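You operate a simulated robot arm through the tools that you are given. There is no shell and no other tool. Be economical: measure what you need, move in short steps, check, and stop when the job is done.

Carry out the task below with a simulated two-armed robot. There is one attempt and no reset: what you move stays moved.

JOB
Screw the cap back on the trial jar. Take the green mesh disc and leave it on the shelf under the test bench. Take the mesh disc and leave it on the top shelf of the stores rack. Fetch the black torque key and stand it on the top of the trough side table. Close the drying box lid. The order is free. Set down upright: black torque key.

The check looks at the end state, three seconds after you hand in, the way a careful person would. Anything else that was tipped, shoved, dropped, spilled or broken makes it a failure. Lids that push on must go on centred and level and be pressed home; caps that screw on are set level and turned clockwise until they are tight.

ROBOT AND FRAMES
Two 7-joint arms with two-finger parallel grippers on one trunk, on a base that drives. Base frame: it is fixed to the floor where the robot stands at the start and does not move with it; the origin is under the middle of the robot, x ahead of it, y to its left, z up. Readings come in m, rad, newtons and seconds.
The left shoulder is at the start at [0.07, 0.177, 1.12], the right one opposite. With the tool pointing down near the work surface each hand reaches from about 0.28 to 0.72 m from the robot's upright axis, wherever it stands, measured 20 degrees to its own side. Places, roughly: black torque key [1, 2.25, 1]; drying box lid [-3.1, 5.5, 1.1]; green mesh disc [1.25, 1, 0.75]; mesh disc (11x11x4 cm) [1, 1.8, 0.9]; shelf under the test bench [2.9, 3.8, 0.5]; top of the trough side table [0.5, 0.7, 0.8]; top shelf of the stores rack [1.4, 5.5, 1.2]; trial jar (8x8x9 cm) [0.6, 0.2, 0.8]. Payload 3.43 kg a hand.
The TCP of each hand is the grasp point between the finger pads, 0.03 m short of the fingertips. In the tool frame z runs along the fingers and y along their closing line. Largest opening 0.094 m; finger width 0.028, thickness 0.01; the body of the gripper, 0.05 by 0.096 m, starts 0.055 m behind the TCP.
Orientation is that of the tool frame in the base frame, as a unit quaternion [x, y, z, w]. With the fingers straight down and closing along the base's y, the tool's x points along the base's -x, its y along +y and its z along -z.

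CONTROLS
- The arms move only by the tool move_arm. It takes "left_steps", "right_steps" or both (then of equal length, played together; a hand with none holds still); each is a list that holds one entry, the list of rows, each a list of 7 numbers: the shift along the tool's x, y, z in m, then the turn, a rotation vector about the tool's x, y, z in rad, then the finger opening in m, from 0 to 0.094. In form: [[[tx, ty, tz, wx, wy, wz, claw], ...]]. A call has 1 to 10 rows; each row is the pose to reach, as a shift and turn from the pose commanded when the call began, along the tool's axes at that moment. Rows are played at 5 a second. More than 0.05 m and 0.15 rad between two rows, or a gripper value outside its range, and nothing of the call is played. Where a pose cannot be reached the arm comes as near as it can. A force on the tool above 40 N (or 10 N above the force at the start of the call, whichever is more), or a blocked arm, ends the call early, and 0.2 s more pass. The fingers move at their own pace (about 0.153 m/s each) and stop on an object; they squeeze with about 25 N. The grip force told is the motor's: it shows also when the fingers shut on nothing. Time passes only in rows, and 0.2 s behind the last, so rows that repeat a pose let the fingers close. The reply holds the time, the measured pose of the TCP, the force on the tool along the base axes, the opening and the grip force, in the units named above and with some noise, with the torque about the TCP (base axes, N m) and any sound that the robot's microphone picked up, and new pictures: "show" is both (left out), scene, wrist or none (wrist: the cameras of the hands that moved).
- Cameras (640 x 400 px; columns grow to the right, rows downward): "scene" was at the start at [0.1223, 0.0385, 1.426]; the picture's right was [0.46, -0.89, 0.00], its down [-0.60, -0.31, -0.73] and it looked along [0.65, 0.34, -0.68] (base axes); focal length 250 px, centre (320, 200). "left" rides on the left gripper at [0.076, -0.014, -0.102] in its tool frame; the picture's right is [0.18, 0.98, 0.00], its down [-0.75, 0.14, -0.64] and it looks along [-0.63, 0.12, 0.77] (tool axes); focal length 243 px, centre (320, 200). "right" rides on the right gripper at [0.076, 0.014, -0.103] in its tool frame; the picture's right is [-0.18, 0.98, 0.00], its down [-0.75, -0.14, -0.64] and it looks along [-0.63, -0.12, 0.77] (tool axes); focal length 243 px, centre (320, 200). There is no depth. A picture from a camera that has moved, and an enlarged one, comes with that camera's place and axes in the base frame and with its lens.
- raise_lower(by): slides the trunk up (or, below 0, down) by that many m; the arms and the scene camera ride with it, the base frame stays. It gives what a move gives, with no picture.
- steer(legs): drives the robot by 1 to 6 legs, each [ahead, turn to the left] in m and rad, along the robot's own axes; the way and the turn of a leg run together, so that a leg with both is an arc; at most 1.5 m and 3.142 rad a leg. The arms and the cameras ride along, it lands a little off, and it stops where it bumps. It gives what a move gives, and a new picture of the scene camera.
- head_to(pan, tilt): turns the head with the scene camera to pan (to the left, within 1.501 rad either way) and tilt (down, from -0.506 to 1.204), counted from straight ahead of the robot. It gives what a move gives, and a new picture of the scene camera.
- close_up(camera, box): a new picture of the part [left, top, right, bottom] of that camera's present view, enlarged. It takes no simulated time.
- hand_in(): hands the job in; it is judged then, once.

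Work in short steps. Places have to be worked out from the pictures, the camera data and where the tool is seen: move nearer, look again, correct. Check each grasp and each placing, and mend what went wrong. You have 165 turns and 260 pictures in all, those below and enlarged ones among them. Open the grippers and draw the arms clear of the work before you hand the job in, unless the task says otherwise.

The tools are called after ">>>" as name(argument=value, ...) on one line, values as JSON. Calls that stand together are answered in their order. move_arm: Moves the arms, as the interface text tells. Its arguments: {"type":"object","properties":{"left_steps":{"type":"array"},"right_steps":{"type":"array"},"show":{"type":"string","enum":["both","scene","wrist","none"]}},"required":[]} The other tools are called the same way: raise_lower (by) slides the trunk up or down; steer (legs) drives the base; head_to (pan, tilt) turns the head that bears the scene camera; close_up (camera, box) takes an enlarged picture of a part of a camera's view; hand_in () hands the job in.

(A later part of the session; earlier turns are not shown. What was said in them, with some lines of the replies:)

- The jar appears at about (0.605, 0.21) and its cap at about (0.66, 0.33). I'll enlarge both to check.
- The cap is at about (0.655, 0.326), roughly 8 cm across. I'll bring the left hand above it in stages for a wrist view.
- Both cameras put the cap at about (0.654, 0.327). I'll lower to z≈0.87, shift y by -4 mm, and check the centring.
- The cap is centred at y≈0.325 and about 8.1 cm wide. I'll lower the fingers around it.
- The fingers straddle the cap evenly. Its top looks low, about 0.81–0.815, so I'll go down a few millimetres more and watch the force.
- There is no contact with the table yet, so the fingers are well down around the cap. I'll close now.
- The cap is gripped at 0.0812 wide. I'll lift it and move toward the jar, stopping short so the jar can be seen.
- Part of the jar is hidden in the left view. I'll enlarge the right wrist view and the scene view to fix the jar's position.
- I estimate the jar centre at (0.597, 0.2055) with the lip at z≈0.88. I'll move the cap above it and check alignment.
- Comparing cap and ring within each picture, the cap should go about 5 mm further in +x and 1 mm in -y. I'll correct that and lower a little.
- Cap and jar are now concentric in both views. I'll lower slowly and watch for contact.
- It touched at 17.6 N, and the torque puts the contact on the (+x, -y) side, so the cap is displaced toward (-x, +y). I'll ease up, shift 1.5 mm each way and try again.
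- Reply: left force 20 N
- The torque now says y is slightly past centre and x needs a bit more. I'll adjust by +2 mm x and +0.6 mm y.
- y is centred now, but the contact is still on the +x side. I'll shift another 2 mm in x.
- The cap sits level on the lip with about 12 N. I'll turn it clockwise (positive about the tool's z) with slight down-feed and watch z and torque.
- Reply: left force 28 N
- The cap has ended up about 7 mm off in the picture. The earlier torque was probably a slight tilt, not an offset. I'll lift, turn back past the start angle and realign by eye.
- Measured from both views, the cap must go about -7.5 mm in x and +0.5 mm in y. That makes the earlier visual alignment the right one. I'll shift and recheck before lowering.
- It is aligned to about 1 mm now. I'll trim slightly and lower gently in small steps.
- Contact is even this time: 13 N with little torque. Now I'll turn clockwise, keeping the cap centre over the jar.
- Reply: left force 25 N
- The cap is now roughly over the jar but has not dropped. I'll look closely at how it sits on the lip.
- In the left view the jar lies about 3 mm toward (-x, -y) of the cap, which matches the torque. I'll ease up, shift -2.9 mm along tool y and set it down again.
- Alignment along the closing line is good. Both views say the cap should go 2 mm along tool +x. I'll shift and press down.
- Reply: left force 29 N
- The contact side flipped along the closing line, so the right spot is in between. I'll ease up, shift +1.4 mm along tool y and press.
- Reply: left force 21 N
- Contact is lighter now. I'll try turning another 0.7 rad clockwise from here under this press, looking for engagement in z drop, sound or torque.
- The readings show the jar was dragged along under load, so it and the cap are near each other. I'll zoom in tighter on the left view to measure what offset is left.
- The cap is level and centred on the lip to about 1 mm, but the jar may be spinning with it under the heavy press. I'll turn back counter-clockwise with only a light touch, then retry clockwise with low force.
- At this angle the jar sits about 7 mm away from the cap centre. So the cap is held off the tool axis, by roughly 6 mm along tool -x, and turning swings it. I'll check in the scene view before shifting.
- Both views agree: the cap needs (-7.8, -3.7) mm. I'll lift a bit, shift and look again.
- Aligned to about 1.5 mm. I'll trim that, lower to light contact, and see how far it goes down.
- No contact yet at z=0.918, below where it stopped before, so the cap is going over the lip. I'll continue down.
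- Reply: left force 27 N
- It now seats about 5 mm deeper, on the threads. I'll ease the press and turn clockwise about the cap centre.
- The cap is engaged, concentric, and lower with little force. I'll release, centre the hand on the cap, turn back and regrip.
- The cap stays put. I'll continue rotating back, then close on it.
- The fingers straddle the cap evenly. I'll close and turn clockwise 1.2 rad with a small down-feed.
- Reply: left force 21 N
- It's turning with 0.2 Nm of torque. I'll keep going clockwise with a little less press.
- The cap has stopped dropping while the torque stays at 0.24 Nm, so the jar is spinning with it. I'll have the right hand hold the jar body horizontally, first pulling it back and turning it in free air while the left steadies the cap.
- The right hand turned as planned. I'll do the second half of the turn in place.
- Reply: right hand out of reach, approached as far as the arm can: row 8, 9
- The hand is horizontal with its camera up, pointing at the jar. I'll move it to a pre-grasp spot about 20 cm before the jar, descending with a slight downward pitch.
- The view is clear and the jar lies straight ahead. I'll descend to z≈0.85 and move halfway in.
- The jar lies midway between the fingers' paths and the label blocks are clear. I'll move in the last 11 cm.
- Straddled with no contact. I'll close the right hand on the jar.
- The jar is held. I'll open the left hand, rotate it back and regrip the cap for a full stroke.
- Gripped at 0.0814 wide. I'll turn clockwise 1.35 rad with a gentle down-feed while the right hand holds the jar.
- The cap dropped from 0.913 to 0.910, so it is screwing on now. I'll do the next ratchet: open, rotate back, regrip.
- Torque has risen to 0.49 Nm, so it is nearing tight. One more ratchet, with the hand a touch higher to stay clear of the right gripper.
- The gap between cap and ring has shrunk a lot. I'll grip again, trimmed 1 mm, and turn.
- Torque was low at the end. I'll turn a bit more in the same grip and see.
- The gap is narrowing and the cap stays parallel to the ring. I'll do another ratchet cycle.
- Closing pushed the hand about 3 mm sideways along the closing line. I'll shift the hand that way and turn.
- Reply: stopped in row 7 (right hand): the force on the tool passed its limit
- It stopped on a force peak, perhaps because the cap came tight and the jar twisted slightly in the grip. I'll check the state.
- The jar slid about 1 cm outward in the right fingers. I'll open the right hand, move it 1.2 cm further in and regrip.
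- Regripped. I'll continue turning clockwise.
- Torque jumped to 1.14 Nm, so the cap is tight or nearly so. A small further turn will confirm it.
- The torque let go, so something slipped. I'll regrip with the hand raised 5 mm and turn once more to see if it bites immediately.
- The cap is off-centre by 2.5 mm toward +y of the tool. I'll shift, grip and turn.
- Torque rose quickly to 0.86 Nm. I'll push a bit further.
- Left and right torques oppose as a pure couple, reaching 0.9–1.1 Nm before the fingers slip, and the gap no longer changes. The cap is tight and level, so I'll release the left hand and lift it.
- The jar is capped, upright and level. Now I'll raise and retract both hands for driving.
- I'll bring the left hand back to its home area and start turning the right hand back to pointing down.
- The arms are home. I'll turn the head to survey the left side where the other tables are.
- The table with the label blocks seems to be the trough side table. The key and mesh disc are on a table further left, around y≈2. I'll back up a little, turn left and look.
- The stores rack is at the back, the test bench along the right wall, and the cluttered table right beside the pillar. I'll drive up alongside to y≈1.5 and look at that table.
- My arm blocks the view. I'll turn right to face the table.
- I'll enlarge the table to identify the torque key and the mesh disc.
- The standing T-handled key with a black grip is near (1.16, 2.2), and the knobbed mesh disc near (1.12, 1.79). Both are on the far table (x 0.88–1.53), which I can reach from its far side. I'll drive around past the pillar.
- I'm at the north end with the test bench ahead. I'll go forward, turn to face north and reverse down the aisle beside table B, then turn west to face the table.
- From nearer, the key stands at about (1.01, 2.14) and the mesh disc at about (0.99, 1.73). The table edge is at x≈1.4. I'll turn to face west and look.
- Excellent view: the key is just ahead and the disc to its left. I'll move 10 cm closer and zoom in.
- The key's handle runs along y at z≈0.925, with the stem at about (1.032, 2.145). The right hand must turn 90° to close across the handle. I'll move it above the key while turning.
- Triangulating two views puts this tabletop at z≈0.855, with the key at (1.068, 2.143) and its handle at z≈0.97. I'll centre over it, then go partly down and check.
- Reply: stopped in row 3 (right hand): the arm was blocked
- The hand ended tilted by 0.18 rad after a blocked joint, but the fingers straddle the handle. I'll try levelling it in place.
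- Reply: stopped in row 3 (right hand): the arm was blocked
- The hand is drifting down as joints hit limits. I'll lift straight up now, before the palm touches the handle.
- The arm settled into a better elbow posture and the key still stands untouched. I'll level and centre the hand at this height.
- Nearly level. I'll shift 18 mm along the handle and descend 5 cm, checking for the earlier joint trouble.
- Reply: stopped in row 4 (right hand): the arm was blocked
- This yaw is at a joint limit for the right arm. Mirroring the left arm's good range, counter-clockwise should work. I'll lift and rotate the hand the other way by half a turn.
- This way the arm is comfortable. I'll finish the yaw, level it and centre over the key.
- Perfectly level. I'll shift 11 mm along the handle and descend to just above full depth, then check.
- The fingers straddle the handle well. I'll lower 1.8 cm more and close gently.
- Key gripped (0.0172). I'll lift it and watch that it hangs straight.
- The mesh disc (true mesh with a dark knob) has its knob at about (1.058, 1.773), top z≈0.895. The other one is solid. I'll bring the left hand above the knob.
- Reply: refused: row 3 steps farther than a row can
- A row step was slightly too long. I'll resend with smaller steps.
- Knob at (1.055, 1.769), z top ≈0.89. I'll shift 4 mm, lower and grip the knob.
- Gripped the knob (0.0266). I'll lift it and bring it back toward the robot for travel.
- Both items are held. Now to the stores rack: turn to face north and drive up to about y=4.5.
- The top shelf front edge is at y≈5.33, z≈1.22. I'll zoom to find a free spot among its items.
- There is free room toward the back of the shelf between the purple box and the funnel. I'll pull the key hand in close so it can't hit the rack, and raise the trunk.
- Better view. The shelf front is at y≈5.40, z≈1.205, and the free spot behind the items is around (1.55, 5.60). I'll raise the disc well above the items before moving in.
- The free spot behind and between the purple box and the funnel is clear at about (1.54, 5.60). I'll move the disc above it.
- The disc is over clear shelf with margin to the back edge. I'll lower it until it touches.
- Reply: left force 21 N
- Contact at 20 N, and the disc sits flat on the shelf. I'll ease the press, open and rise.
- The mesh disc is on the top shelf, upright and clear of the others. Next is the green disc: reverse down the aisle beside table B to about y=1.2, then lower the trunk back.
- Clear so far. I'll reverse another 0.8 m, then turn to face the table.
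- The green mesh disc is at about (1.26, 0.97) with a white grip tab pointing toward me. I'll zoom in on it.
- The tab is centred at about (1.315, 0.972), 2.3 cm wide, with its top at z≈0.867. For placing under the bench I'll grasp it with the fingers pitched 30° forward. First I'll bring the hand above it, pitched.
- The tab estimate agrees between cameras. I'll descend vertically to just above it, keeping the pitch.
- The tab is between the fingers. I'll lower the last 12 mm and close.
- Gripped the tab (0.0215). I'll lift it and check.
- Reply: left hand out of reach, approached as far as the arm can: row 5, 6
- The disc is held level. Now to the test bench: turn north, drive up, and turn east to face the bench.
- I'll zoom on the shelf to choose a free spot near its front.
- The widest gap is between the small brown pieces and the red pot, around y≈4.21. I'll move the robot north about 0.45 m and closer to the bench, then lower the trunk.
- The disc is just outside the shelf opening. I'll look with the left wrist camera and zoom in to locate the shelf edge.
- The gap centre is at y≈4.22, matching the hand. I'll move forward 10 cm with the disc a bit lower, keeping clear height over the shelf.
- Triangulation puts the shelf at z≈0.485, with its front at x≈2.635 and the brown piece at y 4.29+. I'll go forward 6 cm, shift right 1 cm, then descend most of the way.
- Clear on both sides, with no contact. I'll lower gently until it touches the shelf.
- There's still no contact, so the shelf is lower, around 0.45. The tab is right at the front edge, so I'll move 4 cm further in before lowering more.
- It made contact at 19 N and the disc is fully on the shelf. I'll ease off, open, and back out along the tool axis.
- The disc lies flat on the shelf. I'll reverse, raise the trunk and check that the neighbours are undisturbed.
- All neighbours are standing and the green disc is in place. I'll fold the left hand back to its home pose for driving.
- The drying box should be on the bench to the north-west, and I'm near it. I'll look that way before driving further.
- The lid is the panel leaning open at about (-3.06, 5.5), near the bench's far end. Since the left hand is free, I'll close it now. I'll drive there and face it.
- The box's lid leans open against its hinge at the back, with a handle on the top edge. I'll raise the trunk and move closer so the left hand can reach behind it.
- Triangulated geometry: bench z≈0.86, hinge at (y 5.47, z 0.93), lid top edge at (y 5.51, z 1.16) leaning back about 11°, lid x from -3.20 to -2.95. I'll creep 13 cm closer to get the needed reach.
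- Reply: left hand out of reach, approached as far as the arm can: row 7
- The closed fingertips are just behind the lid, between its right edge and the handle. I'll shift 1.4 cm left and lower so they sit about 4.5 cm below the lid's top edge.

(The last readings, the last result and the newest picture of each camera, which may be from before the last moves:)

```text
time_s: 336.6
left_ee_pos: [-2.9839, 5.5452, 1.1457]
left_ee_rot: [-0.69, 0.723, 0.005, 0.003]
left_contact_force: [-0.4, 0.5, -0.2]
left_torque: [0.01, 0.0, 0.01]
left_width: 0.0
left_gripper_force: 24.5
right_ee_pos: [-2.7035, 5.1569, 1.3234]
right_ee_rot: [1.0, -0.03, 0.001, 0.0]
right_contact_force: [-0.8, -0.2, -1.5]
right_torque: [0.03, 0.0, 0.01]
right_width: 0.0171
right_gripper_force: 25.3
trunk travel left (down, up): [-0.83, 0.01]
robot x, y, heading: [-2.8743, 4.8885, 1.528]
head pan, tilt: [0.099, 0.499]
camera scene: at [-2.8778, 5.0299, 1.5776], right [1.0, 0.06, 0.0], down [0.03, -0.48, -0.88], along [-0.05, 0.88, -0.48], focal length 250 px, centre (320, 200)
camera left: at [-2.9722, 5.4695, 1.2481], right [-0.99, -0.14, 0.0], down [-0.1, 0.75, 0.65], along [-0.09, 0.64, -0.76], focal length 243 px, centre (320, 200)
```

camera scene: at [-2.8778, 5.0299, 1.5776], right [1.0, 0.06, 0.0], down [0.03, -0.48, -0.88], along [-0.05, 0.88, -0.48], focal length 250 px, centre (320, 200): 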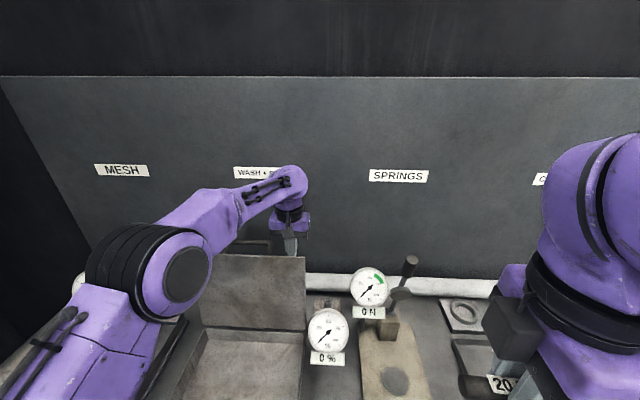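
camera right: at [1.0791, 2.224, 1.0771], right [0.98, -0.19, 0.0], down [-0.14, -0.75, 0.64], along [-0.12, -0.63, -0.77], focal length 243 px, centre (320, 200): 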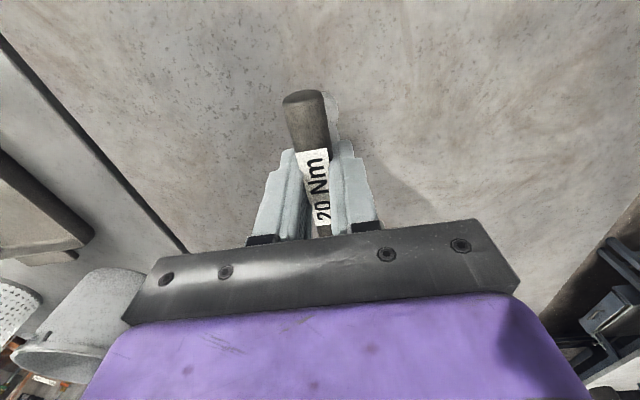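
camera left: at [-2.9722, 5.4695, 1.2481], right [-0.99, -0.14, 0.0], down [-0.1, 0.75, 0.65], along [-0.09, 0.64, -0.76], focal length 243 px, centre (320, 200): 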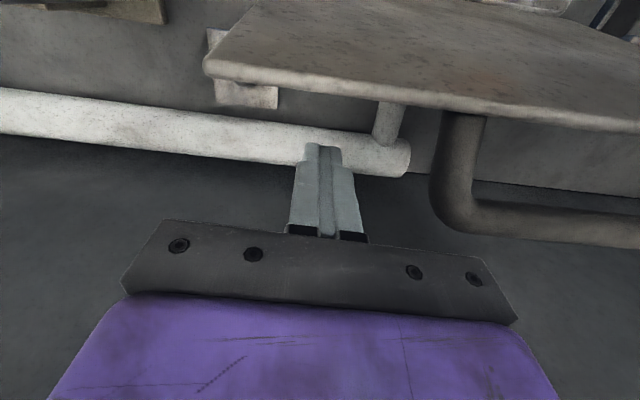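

The fingers are behind the lid with no contact. I'll pull toward the robot slowly to tip the lid past vertical.

>>> move_arm(left_steps=[[[0.02, 0, 0, 0, 0, 0, 0.0], [0.04, 0, 0, 0, 0, 0, 0.0], [0.06, 0, 0, 0, 0, 0, 0.0], [0.08, 0, 0, 0, 0, 0, 0.0], [0.1, 0, 0, 0, 0, 0, 0.0], [0.12, 0, 0.01, 0, 0, 0, 0.0], [0.14, 0, 0.02, 0, 0, 0, 0.0], [0.16, 0, 0.03, 0, 0, 0, 0.0]]], show="both")

```text
time_s: 338.4
left_ee_pos: [-2.9905, 5.3805, 1.1179]
left_ee_rot: [-0.69, 0.724, 0.005, 0.002]
left_contact_force: [5.3, -7.9, 16.7]
left_torque: [0.03, 1.01, 0.45]
left_width: 0.0
left_gripper_force: 25.1
right_ee_pos: [-2.702, 5.1527, 1.3224]
right_ee_rot: [0.999, -0.032, 0.0, -0.003]
right_contact_force: [0.0, 0.0, -1.8]
right_torque: [0.05, 0.05, -0.01]
right_width: 0.017
right_gripper_force: 25.4
trunk travel left (down, up): [-0.83, 0.01]
robot x, y, heading: [-2.8727, 4.8874, 1.53]
head pan, tilt: [0.099, 0.499]
camera scene: at [-2.8756, 5.0241, 1.5782], right [1.0, 0.06, 0.0], down [0.03, -0.48, -0.88], along [-0.05, 0.88, -0.48], focal length 250 px, centre (320, 200)
camera left: at [-2.9791, 5.304, 1.2193], right [-0.99, -0.14, 0.0], down [-0.1, 0.75, 0.65], along [-0.09, 0.64, -0.76], focal length 243 px, centre (320, 200)
```

scene: 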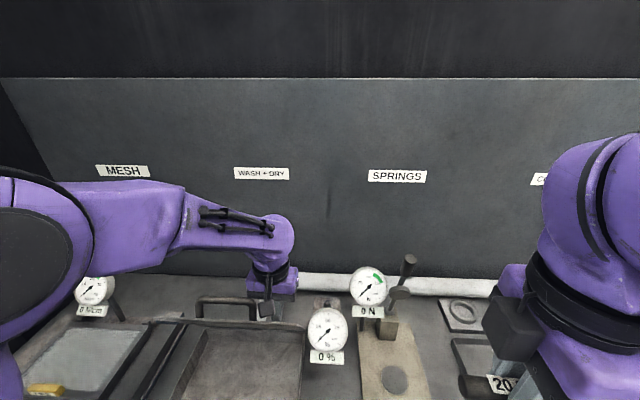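
left: 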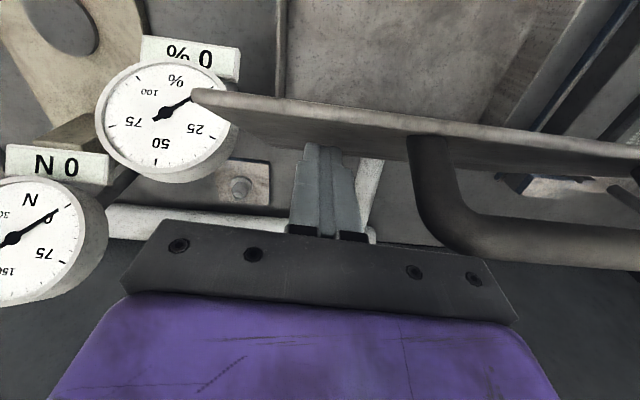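

The lid is tipping forward, but the gripper's corner is pressing on the lid handle (16 N up). I'll raise 4 cm and continue pulling a little.

>>> move_arm(left_steps=[[[0.0, 0, -0.02, 0, 0, 0, 0.0], [0.0, 0, -0.035, 0, 0, 0, 0.0], [0.02, 0, -0.035, 0, 0, 0, 0.0], [0.04, 0, -0.035, 0, 0, 0, 0.0]]], show="both")

```text
time_s: 339.4
left_ee_pos: [-2.9932, 5.3462, 1.147]
left_ee_rot: [-0.691, 0.723, 0.003, 0.002]
left_contact_force: [-0.3, 0.2, 0.4]
left_torque: [0.02, 0.01, -0.02]
left_width: 0.0
left_gripper_force: 25.0
right_ee_pos: [-2.7042, 5.1568, 1.3223]
right_ee_rot: [1.0, -0.032, 0.001, 0.0]
right_contact_force: [0.8, -0.2, -0.9]
right_torque: [-0.01, -0.01, 0.01]
right_width: 0.0172
right_gripper_force: 24.9
trunk travel left (down, up): [-0.83, 0.01]
robot x, y, heading: [-2.8728, 4.893, 1.534]
head pan, tilt: [0.099, 0.499]
camera scene: at [-2.8781, 5.0294, 1.5776], right [1.0, 0.06, 0.0], down [0.03, -0.48, -0.88], along [-0.05, 0.88, -0.48], focal length 250 px, centre (320, 200)
camera left: at [-2.982, 5.2704, 1.2511], right [-0.99, -0.14, 0.0], down [-0.1, 0.75, 0.65], along [-0.09, 0.64, -0.76], focal length 243 px, centre (320, 200)
```

scene: 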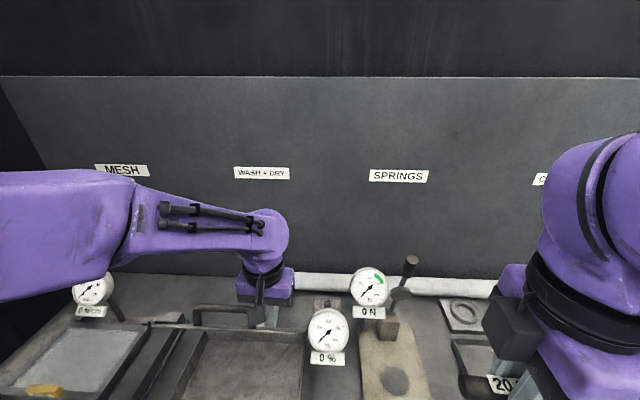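
left: 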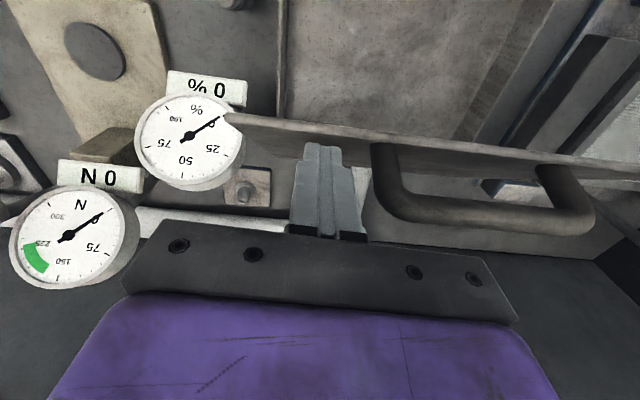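

The lid stays where it is left (friction hinge), about 37° forward. I'll now push it down along its arc with the fingertips on its outer face.

>>> move_arm(left_steps=[[[0.008, 0, 0.03, 0, 0, 0, 0.0], [0.016, 0, 0.057, 0, 0, 0, 0.0], [0.03, 0, 0.077, 0, 0, 0, 0.0], [0.046, 0, 0.097, 0, 0, 0, 0.0], [0.054, 0, 0.12, 0, 0, 0, 0.0], [0.061, 0, 0.142, 0, 0, 0, 0.0], [0.066, 0, 0.163, 0, 0, 0, 0.0]]], show="both")

```text
time_s: 341.0
left_ee_pos: [-2.9968, 5.2793, 0.9853]
left_ee_rot: [-0.691, 0.722, 0.005, 0.002]
left_contact_force: [0.2, -0.1, 0.8]
left_torque: [0.02, 0.01, 0.01]
left_width: 0.0001
left_gripper_force: 24.8
right_ee_pos: [-2.7028, 5.1578, 1.323]
right_ee_rot: [1.0, -0.031, 0.0, -0.001]
right_contact_force: [0.2, -1.1, -2.1]
right_torque: [-0.01, 0.04, -0.02]
right_width: 0.0169
right_gripper_force: 25.3
trunk travel left (down, up): [-0.83, 0.01]
robot x, y, heading: [-2.8774, 4.8871, 1.532]
head pan, tilt: [0.099, 0.499]
camera scene: at [-2.8774, 5.0296, 1.5776], right [1.0, 0.06, 0.0], down [0.03, -0.48, -0.88], along [-0.05, 0.88, -0.48], focal length 250 px, centre (320, 200)
camera left: at [-2.9854, 5.2041, 1.0874], right [-0.99, -0.14, 0.0], down [-0.1, 0.75, 0.65], along [-0.09, 0.64, -0.76], focal length 243 px, centre (320, 200)
```

scene: 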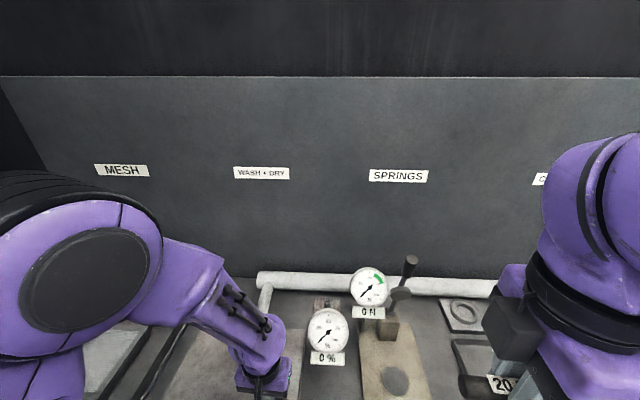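
left: 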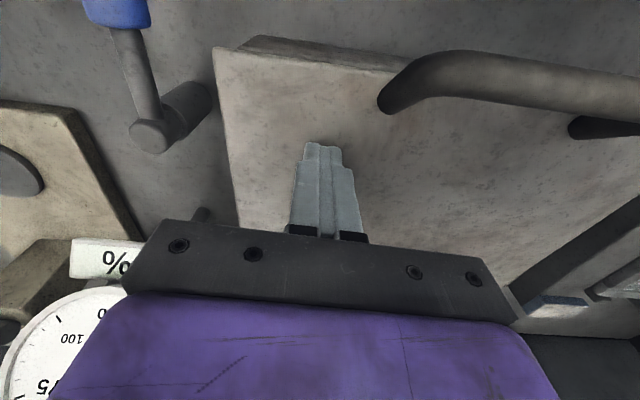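

The lid is nearly flat on the box. I'll press down until it is firmly home.

>>> move_arm(left_steps=[[[0.0, 0, 0.008, 0, 0, 0, 0.0], [0.0, 0, 0.015, 0, 0, 0, 0.0], [0.0, 0, 0.022, 0, 0, 0, 0.0], [0.0, 0, 0.028, 0, 0, 0, 0.0]]], show="wrist")

```text
time_s: 341.9
left_ee_pos: [-2.9955, 5.281, 0.9684]
left_ee_rot: [-0.691, 0.722, 0.007, 0.006]
left_contact_force: [-0.3, -10.6, 34.5]
left_torque: [-0.79, -0.03, 0.3]
left_width: 0.0
left_gripper_force: 24.3
right_ee_pos: [-2.7033, 5.1519, 1.3242]
right_ee_rot: [1.0, -0.031, 0.0, -0.002]
right_contact_force: [-1.0, 0.5, -1.3]
right_torque: [0.01, 0.01, 0.02]
right_width: 0.0169
right_gripper_force: 25.6
trunk travel left (down, up): [-0.83, 0.01]
robot x, y, heading: [-2.8703, 4.8878, 1.536]
head pan, tilt: [0.099, 0.499]
stopped in row 4 (left hand): the force on the tool passed its limit (the readings are from after the stop); the commanded pose is now the measured one
camera left: at [-2.9845, 5.2036, 1.0698], right [-0.99, -0.14, 0.0], down [-0.11, 0.75, 0.66], along [-0.09, 0.65, -0.75], focal length 243 px, centre (320, 200)
```

left: 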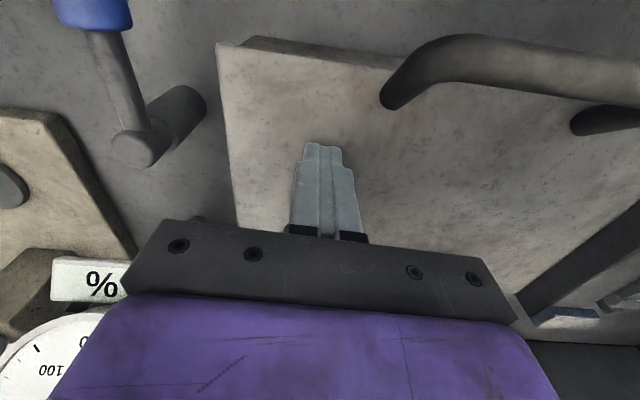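

Firm resistance above 34 N at tip z≈0.938, level with the hinge, so the lid is closed. I'll lift the hand straight up and back the robot away, then look.

>>> move_arm(left_steps=[[[0, 0, -0.04, 0, 0, 0, 0], [0, 0, -0.08, 0, 0, 0, 0], [0, 0, -0.12, 0, 0, 0, 0], [0, 0, -0.16, 0, 0, 0, 0], [0, 0, -0.2, 0, 0, 0, 0.03], [0, 0, -0.24, 0, 0, 0, 0.05]]], show="none")

>>> steer(legs=[[-0.45, 0]])

>>> close_up(camera="scene", box=[120, 100, 440, 300])

```text
time_s: 343.3
left_ee_pos: [-2.9957, 5.28, 1.2061]
left_ee_rot: [-0.691, 0.723, 0.006, 0.004]
left_contact_force: [-0.4, -0.1, 0.1]
left_torque: [-0.01, 0.01, -0.01]
left_width: 0.0501
left_gripper_force: 0.1
right_ee_pos: [-2.7039, 5.1569, 1.3226]
right_ee_rot: [1.0, -0.031, 0.001, -0.001]
right_contact_force: [0.6, -0.8, -1.0]
right_torque: [0.01, -0.02, -0.02]
right_width: 0.0173
right_gripper_force: 25.3
trunk travel left (down, up): [-0.83, 0.01]
robot x, y, heading: [-2.8719, 4.8888, 1.532]
head pan, tilt: [0.099, 0.499]
```

```text
time_s: 346.0
left_ee_pos: [-3.0109, 4.8369, 1.2049]
left_ee_rot: [-0.69, 0.724, 0.006, 0.004]
left_contact_force: [-0.6, 0.1, 0.9]
left_torque: [0.03, -0.01, -0.01]
left_width: 0.0501
left_gripper_force: 0.0
right_ee_pos: [-2.7198, 4.7129, 1.3228]
right_ee_rot: [0.999, -0.034, 0.0, 0.0]
right_contact_force: [-1.0, -0.1, -1.1]
right_torque: [-0.01, -0.02, -0.02]
right_width: 0.0171
right_gripper_force: 24.7
trunk travel left (down, up): [-0.83, 0.01]
robot x, y, heading: [-2.891, 4.4418, 1.53]
head pan, tilt: [0.099, 0.499]
camera scene: at [-2.8946, 4.5863, 1.5775], right [1.0, 0.06, 0.0], down [0.03, -0.48, -0.88], along [-0.05, 0.88, -0.48], focal length 250 px, centre (320, 200)
```

scene: 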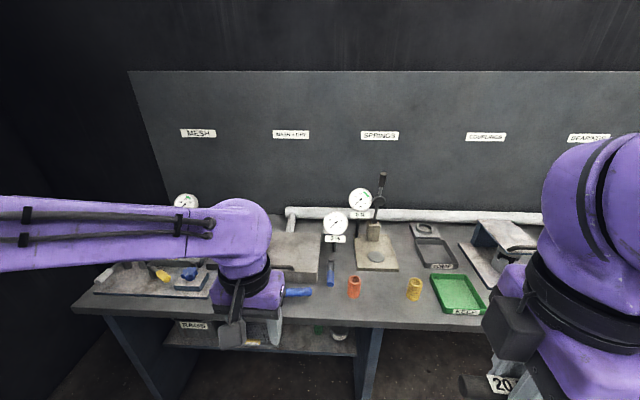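

```text
2.00 times, centred on (280, 200) of scene
camera zoom: at [-2.8946, 4.5863, 1.5775], right [1.0, 0.06, 0.0], down [0.03, -0.48, -0.88], along [-0.05, 0.88, -0.48], focal length 501 px, centre (400, 200)
```

zoom: 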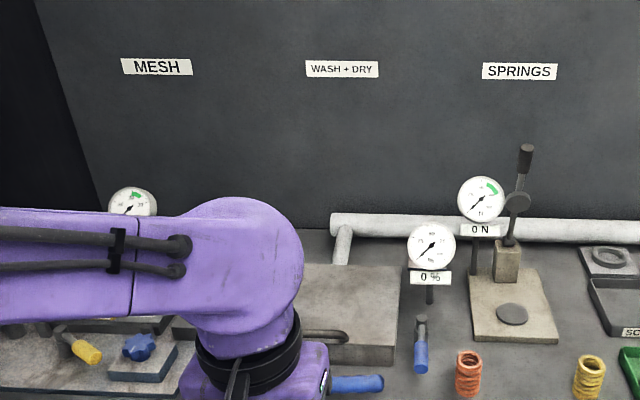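

The lid is closed flat and the bench items are undisturbed. Now I'll lower the trunk back and drive to the trough side table with the key.

>>> raise_lower(by=-0.13)

>>> steer(legs=[[0, -1.62], [1.5, 0], [0.85, 0], [0, -1.48], [1.5, 0], [1.4, 0]])

```text
time_s: 347.6
left_ee_pos: [-3.0105, 4.8348, 1.0763]
left_ee_rot: [-0.689, 0.724, 0.007, 0.004]
left_contact_force: [-0.3, 0.1, -0.6]
left_torque: [-0.01, -0.02, -0.01]
left_width: 0.05
left_gripper_force: 0.1
right_ee_pos: [-2.7195, 4.7116, 1.1937]
right_ee_rot: [0.999, -0.034, 0.001, -0.001]
right_contact_force: [-0.1, -1.0, -0.9]
right_torque: [0.0, -0.03, 0.01]
right_width: 0.0171
right_gripper_force: 25.7
trunk travel left (down, up): [-0.7, 0.14]
robot x, y, heading: [-2.8908, 4.443, 1.531]
head pan, tilt: [0.099, 0.499]
```

```text
time_s: 380.2
left_ee_pos: [-0.3844, 0.923, 1.0772]
left_ee_rot: [0.702, 0.713, -0.005, 0.007]
left_contact_force: [-0.6, 0.3, -0.3]
left_torque: [0.01, 0.02, 0.0]
left_width: 0.05
left_gripper_force: 0.0
right_ee_pos: [-0.6825, 1.026, 1.1921]
right_ee_rot: [0.001, 1.0, -0.001, -0.001]
right_contact_force: [0.2, 1.1, -1.5]
right_torque: [0.03, 0.0, 0.04]
right_width: 0.0172
right_gripper_force: 25.0
trunk travel left (down, up): [-0.7, 0.14]
robot x, y, heading: [-0.5318, 1.3061, -1.54]
head pan, tilt: [0.099, 0.499]
camera scene: at [-0.5195, 1.166, 1.4477], right [-0.99, -0.12, 0.0], down [-0.06, 0.48, -0.88], along [0.11, -0.87, -0.48], focal length 250 px, centre (320, 200)
```

scene: 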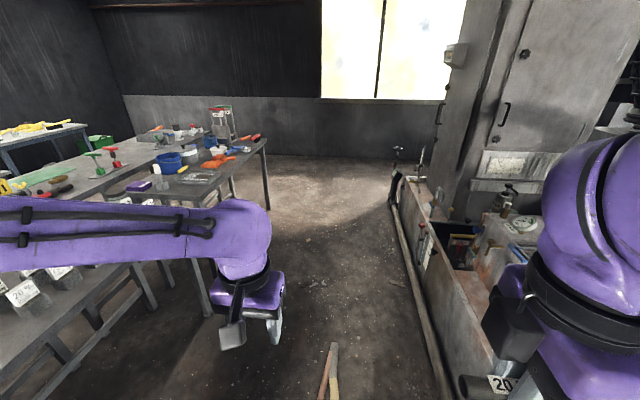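

I'm beside the table. I'll turn east to face it and look.

>>> steer(legs=[[0, 1.54], [0.2, 0]])

>>> head_to(pan=-0.3, tilt=0.65)

```text
time_s: 385.6
left_ee_pos: [0.0544, 1.4393, 1.076]
left_ee_rot: [0.007, 1.0, 0.001, 0.008]
left_contact_force: [0.0, -0.3, -0.4]
left_torque: [0.03, 0.01, 0.0]
left_width: 0.0501
left_gripper_force: 0.1
right_ee_pos: [-0.0601, 1.1438, 1.1933]
right_ee_rot: [-0.697, 0.717, -0.002, 0.001]
right_contact_force: [0.6, -0.2, -2.5]
right_torque: [0.03, 0.02, 0.0]
right_width: 0.0171
right_gripper_force: 25.0
trunk travel left (down, up): [-0.7, 0.14]
robot x, y, heading: [-0.3311, 1.3089, -0.012]
head pan, tilt: [0.099, 0.499]
camera scene: at [-0.1942, 1.3138, 1.4478], right [0.09, -1.0, 0.0], down [-0.48, -0.04, -0.88], along [0.87, 0.08, -0.48], focal length 250 px, centre (320, 200)
```

scene: 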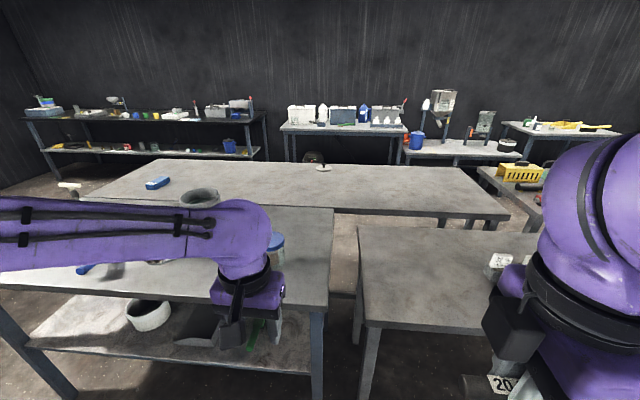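

```text
time_s: 386.5
left_ee_pos: [0.0546, 1.4389, 1.0768]
left_ee_rot: [0.007, 1.0, 0.002, 0.007]
left_contact_force: [-0.2, 0.5, -0.9]
left_torque: [-0.05, 0.02, 0.02]
left_width: 0.0499
left_gripper_force: 0.1
right_ee_pos: [-0.0585, 1.146, 1.1931]
right_ee_rot: [-0.696, 0.718, -0.001, 0.0]
right_contact_force: [-0.6, -0.3, -2.7]
right_torque: [0.01, -0.01, 0.02]
right_width: 0.017
right_gripper_force: 25.3
trunk travel left (down, up): [-0.7, 0.14]
robot x, y, heading: [-0.3318, 1.3038, -0.006]
head pan, tilt: [-0.3, 0.649]
camera scene: at [-0.2014, 1.2793, 1.4344], right [-0.3, -0.95, 0.0], down [-0.58, 0.18, -0.8], along [0.76, -0.24, -0.6], focal length 250 px, centre (320, 200)
```

scene: 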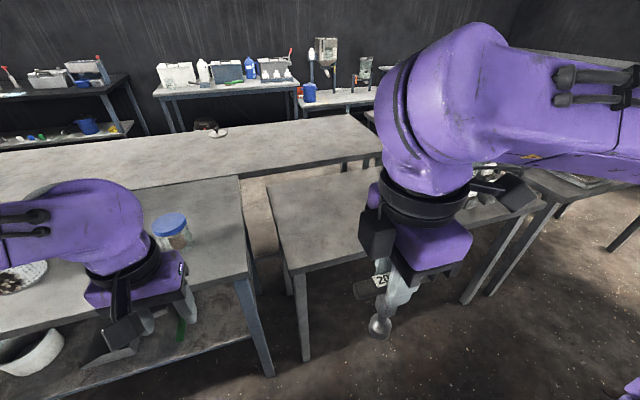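

The left end of the trough side table (x 0.29–0.77, y up to 1.22) is free beyond the blocks. I'll drive ahead 0.28 m and set the key at about (0.50, 1.04).

>>> steer(legs=[[0.28, 0]])

>>> head_to(pan=-0.45, tilt=0.8)

```text
time_s: 388.4
left_ee_pos: [0.3293, 1.44, 1.0768]
left_ee_rot: [0.006, 1.0, 0.001, 0.008]
left_contact_force: [-1.1, -0.6, -1.0]
left_torque: [-0.01, -0.01, 0.03]
left_width: 0.0501
left_gripper_force: 0.0
right_ee_pos: [0.2158, 1.1437, 1.1944]
right_ee_rot: [-0.697, 0.717, 0.0, 0.0]
right_contact_force: [0.2, -0.6, -1.6]
right_torque: [0.0, -0.01, -0.03]
right_width: 0.0169
right_gripper_force: 24.9
trunk travel left (down, up): [-0.7, 0.14]
robot x, y, heading: [-0.0592, 1.3021, -0.004]
head pan, tilt: [-0.3, 0.649]
camera scene: at [0.0726, 1.2778, 1.4344], right [-0.3, -0.95, 0.0], down [-0.58, 0.18, -0.8], along [0.76, -0.24, -0.6], focal length 250 px, centre (320, 200)
```

scene: 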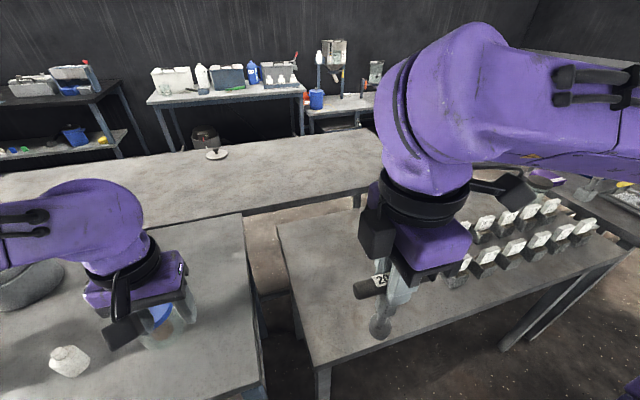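

```text
time_s: 389.1
left_ee_pos: [0.3306, 1.439, 1.0765]
left_ee_rot: [0.005, 1.0, 0.001, 0.008]
left_contact_force: [0.3, 0.4, -0.9]
left_torque: [-0.02, 0.0, -0.01]
left_width: 0.0501
left_gripper_force: 0.1
right_ee_pos: [0.2171, 1.1443, 1.1913]
right_ee_rot: [-0.697, 0.717, -0.001, 0.0]
right_contact_force: [-0.5, -0.1, -2.2]
right_torque: [0.03, 0.0, 0.03]
right_width: 0.017
right_gripper_force: 24.7
trunk travel left (down, up): [-0.7, 0.14]
robot x, y, heading: [-0.0559, 1.303, -0.004]
head pan, tilt: [-0.45, 0.799]
camera scene: at [0.0639, 1.2684, 1.4217], right [-0.44, -0.9, 0.0], down [-0.64, 0.31, -0.7], along [0.63, -0.31, -0.72], focal length 250 px, centre (320, 200)
```

scene: 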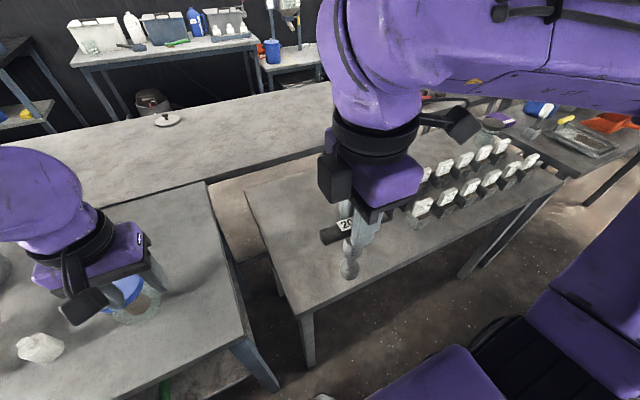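

The end of the table is free. I'll move the key over (0.50, 1.04) at height.

>>> move_arm(right_steps=[[[0.014, -0.041, 0, 0, 0, 0, 0], [0.028, -0.082, 0, 0, 0, 0, 0], [0.042, -0.123, 0, 0, 0, 0, 0], [0.056, -0.164, 0, 0, 0, 0, 0], [0.07, -0.205, 0, 0, 0, 0, 0], [0.084, -0.246, 0, 0, 0, 0, 0], [0.096, -0.286, 0, 0, 0, 0, 0], [0.096, -0.286, 0.045, 0, 0, 0, 0], [0.096, -0.286, 0.09, 0, 0, 0, 0], [0.096, -0.286, 0.135, 0, 0, 0, 0]]], show="both")

```text
time_s: 391.3
left_ee_pos: [0.3312, 1.4385, 1.0745]
left_ee_rot: [0.006, 1.0, 0.002, 0.007]
left_contact_force: [-0.3, -0.4, -0.4]
left_torque: [0.03, 0.02, -0.01]
left_width: 0.0501
left_gripper_force: 0.1
right_ee_pos: [0.5032, 1.0403, 1.0559]
right_ee_rot: [-0.696, 0.718, -0.001, 0.0]
right_contact_force: [0.2, 0.6, -1.1]
right_torque: [-0.02, 0.04, 0.0]
right_width: 0.017
right_gripper_force: 25.1
trunk travel left (down, up): [-0.7, 0.14]
robot x, y, heading: [-0.0591, 1.3036, -0.002]
head pan, tilt: [-0.45, 0.799]
camera scene: at [0.0653, 1.2684, 1.4215], right [-0.44, -0.9, 0.0], down [-0.65, 0.32, -0.7], along [0.62, -0.31, -0.72], focal length 250 px, centre (320, 200)
camera right: at [0.4857, 0.9635, 1.1588], right [-0.98, 0.21, 0.0], down [0.16, 0.75, 0.64], along [0.14, 0.63, -0.77], focal length 243 px, centre (320, 200)
```

scene: 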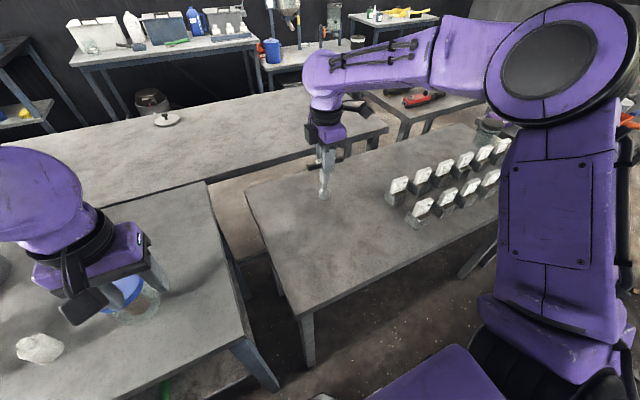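
right: 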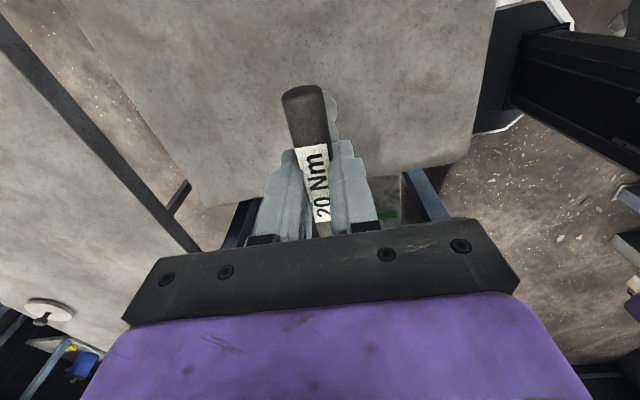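

The key is over clear tabletop, 20 cm from the edge. I'll lower it until the foot touches.

>>> move_arm(right_steps=[[[0, 0, 0.04, 0, 0, 0, 0], [0, 0, 0.08, 0, 0, 0, 0], [0, 0, 0.11, 0, 0, 0, 0], [0, 0, 0.125, 0, 0, 0, 0], [0, 0, 0.132, 0, 0, 0, 0], [0, 0, 0.138, 0, 0, 0, 0]]], show="none")

>>> close_up(camera="scene", box=[260, 80, 400, 220])

```text
time_s: 392.7
left_ee_pos: [0.3261, 1.4407, 1.0779]
left_ee_rot: [0.007, 1.0, 0.0, 0.009]
left_contact_force: [-0.2, -0.1, 0.1]
left_torque: [-0.01, 0.02, 0.0]
left_width: 0.05
left_gripper_force: 0.0
right_ee_pos: [0.4981, 1.0395, 0.9249]
right_ee_rot: [-0.696, 0.718, -0.005, 0.003]
right_contact_force: [-1.3, -3.4, 30.8]
right_torque: [-0.01, 0.19, 0.0]
right_width: 0.0168
right_gripper_force: 25.0
trunk travel left (down, up): [-0.7, 0.14]
robot x, y, heading: [-0.0581, 1.3039, -0.007]
head pan, tilt: [-0.45, 0.799]
```

```text
2.86 times, centred on (330, 150) of scene
camera zoom: at [0.0586, 1.2699, 1.4228], right [-0.44, -0.9, 0.0], down [-0.64, 0.31, -0.7], along [0.63, -0.31, -0.71], focal length 715 px, centre (291, 343)
```

zoom: 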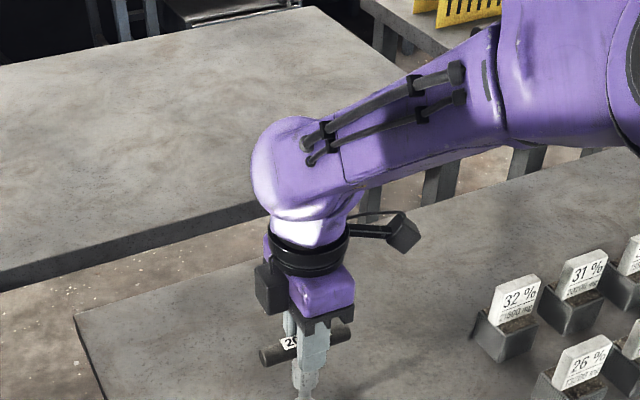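

The foot is on the table (31 N). I'll ease the load, then open slowly and check it stays upright.

>>> move_arm(right_steps=[[[0, 0, -0.004, 0, 0, 0, 0], [0, 0, -0.007, 0, 0, 0, 0], [0, 0, -0.007, 0, 0, 0, 0], [0, 0, -0.007, 0, 0, 0, 0.03], [0, 0, -0.007, 0, 0, 0, 0.05], [0, 0, -0.007, 0, 0, 0, 0.06]]], show="wrist")

>>> close_up(camera="scene", box=[260, 110, 400, 250])

```text
time_s: 394.1
left_ee_pos: [0.3297, 1.4382, 1.0767]
left_ee_rot: [0.006, 1.0, 0.002, 0.009]
left_contact_force: [0.8, -0.2, -0.2]
left_torque: [0.01, -0.02, -0.01]
left_width: 0.05
left_gripper_force: 0.2
right_ee_pos: [0.4998, 1.0399, 0.9263]
right_ee_rot: [-0.697, 0.717, -0.002, -0.001]
right_contact_force: [0.4, 0.4, 0.4]
right_torque: [-0.01, -0.06, -0.03]
right_width: 0.06
right_gripper_force: 0.1
trunk travel left (down, up): [-0.7, 0.14]
robot x, y, heading: [-0.062, 1.305, 0.0]
head pan, tilt: [-0.45, 0.799]
camera right: at [0.4819, 0.9625, 1.0288], right [-0.98, 0.21, 0.0], down [0.16, 0.75, 0.64], along [0.14, 0.63, -0.77], focal length 243 px, centre (320, 200)
```

right: 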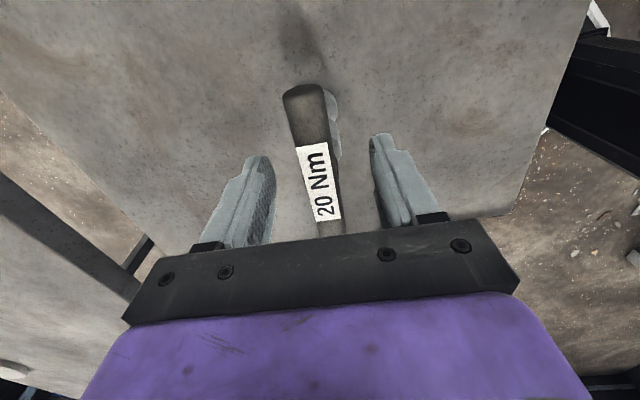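

```text
2.86 times, centred on (330, 180) of scene
camera zoom: at [0.0631, 1.2684, 1.4217], right [-0.44, -0.9, 0.0], down [-0.64, 0.32, -0.7], along [0.63, -0.31, -0.72], focal length 715 px, centre (291, 257)
```

zoom: 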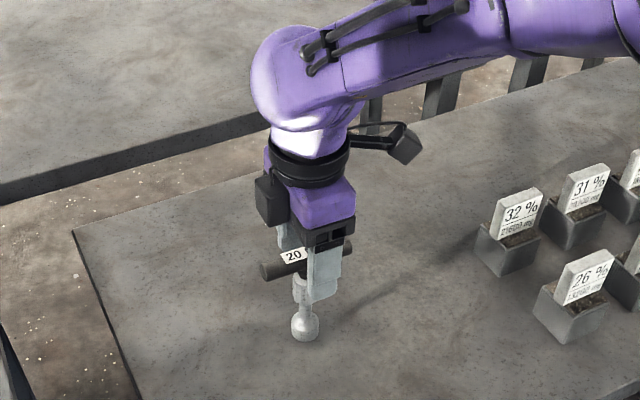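

The key stands upright on its own between the open fingers. I'll rise straight up, clear of it, and then pull back.

>>> move_arm(right_steps=[[[0, 0, -0.03, 0, 0, 0, 0.07], [0, 0, -0.07, 0, 0, 0, 0.07], [0, 0, -0.11, 0, 0, 0, 0.07], [0, 0, -0.15, 0, 0, 0, 0.07], [0, 0, -0.19, 0, 0, 0, 0.07], [0, 0.04, -0.22, 0, 0, 0, 0.07], [0, 0.085, -0.22, 0, 0, 0, 0.07], [0, 0.13, -0.22, 0, 0, 0, 0.07]]], show="none")

>>> steer(legs=[[-0.35, 0]])

>>> close_up(camera="scene", box=[220, 80, 540, 280])

```text
time_s: 395.9
left_ee_pos: [0.3294, 1.4351, 1.0766]
left_ee_rot: [0.007, 1.0, 0.005, 0.008]
left_contact_force: [-0.2, -0.3, 0.4]
left_torque: [0.05, 0.0, 0.0]
left_width: 0.0499
left_gripper_force: 0.0
right_ee_pos: [0.3677, 1.0365, 1.1464]
right_ee_rot: [-0.696, 0.718, -0.001, 0.002]
right_contact_force: [-0.4, -0.8, 0.1]
right_torque: [0.04, -0.03, 0.01]
right_width: 0.0702
right_gripper_force: 0.1
trunk travel left (down, up): [-0.7, 0.14]
robot x, y, heading: [-0.055, 1.3037, -0.005]
head pan, tilt: [-0.45, 0.799]
```

```text
time_s: 398.1
left_ee_pos: [-0.0117, 1.4385, 1.0757]
left_ee_rot: [0.007, 1.0, 0.001, 0.007]
left_contact_force: [-0.4, -0.5, 0.2]
left_torque: [0.03, 0.0, 0.05]
left_width: 0.0502
left_gripper_force: 0.0
right_ee_pos: [0.0269, 1.0429, 1.1471]
right_ee_rot: [-0.695, 0.719, -0.001, 0.0]
right_contact_force: [0.3, 0.4, -0.5]
right_torque: [0.01, -0.03, 0.04]
right_width: 0.0697
right_gripper_force: 0.0
trunk travel left (down, up): [-0.7, 0.14]
robot x, y, heading: [-0.398, 1.3062, -0.008]
head pan, tilt: [-0.45, 0.799]
camera scene: at [-0.2774, 1.27, 1.4217], right [-0.44, -0.9, 0.0], down [-0.64, 0.32, -0.7], along [0.63, -0.31, -0.72], focal length 250 px, centre (320, 200)
```

scene: 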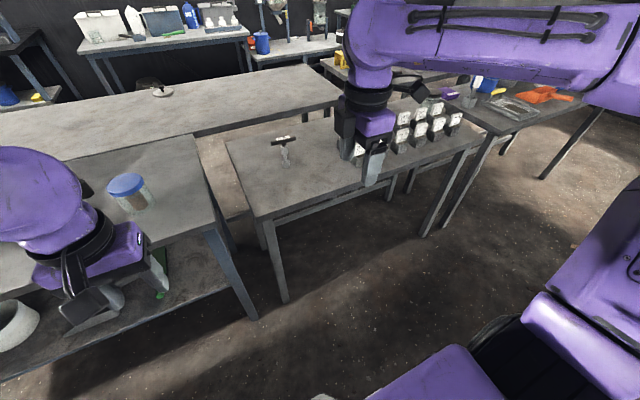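

```text
2.00 times, centred on (380, 180) of scene
camera zoom: at [-0.2774, 1.27, 1.4217], right [-0.44, -0.9, 0.0], down [-0.64, 0.32, -0.7], along [0.63, -0.31, -0.72], focal length 501 px, centre (200, 240)
```

zoom: 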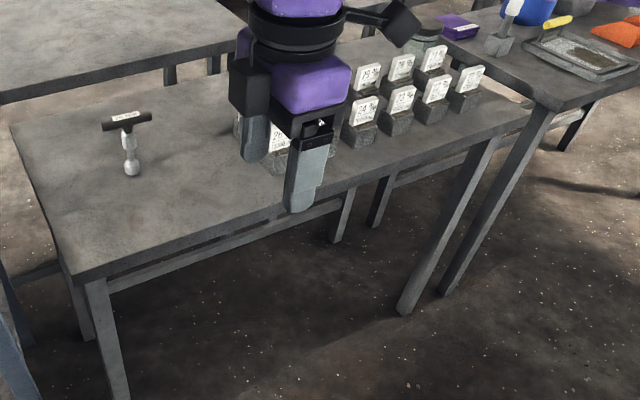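

All five jobs look complete: the key is upright on the trough side table, and both hands are empty and clear of the work. I'll hand in.

>>> hand_in()

```text
The job is handed in.
```

I finished all five jobs and handed the work in; I have not seen the check's result.

- **Trial jar:** the cap is screwed on clockwise and sits level. It stopped turning at about 1 N m, when the fingers began to slip on it. The jar was dragged roughly a centimetre while I aligned the cap.
- **Green mesh disc:** it lies flat on the shelf under the test bench.
- **Mesh disc:** it is on the top shelf of the stores rack.
- **Black torque key:** it stands upright on the top of the trough side table.
- **Drying box:** the lid is pressed shut.

I saw nothing else tipped or dropped near the places I worked. Both grippers are open and clear.
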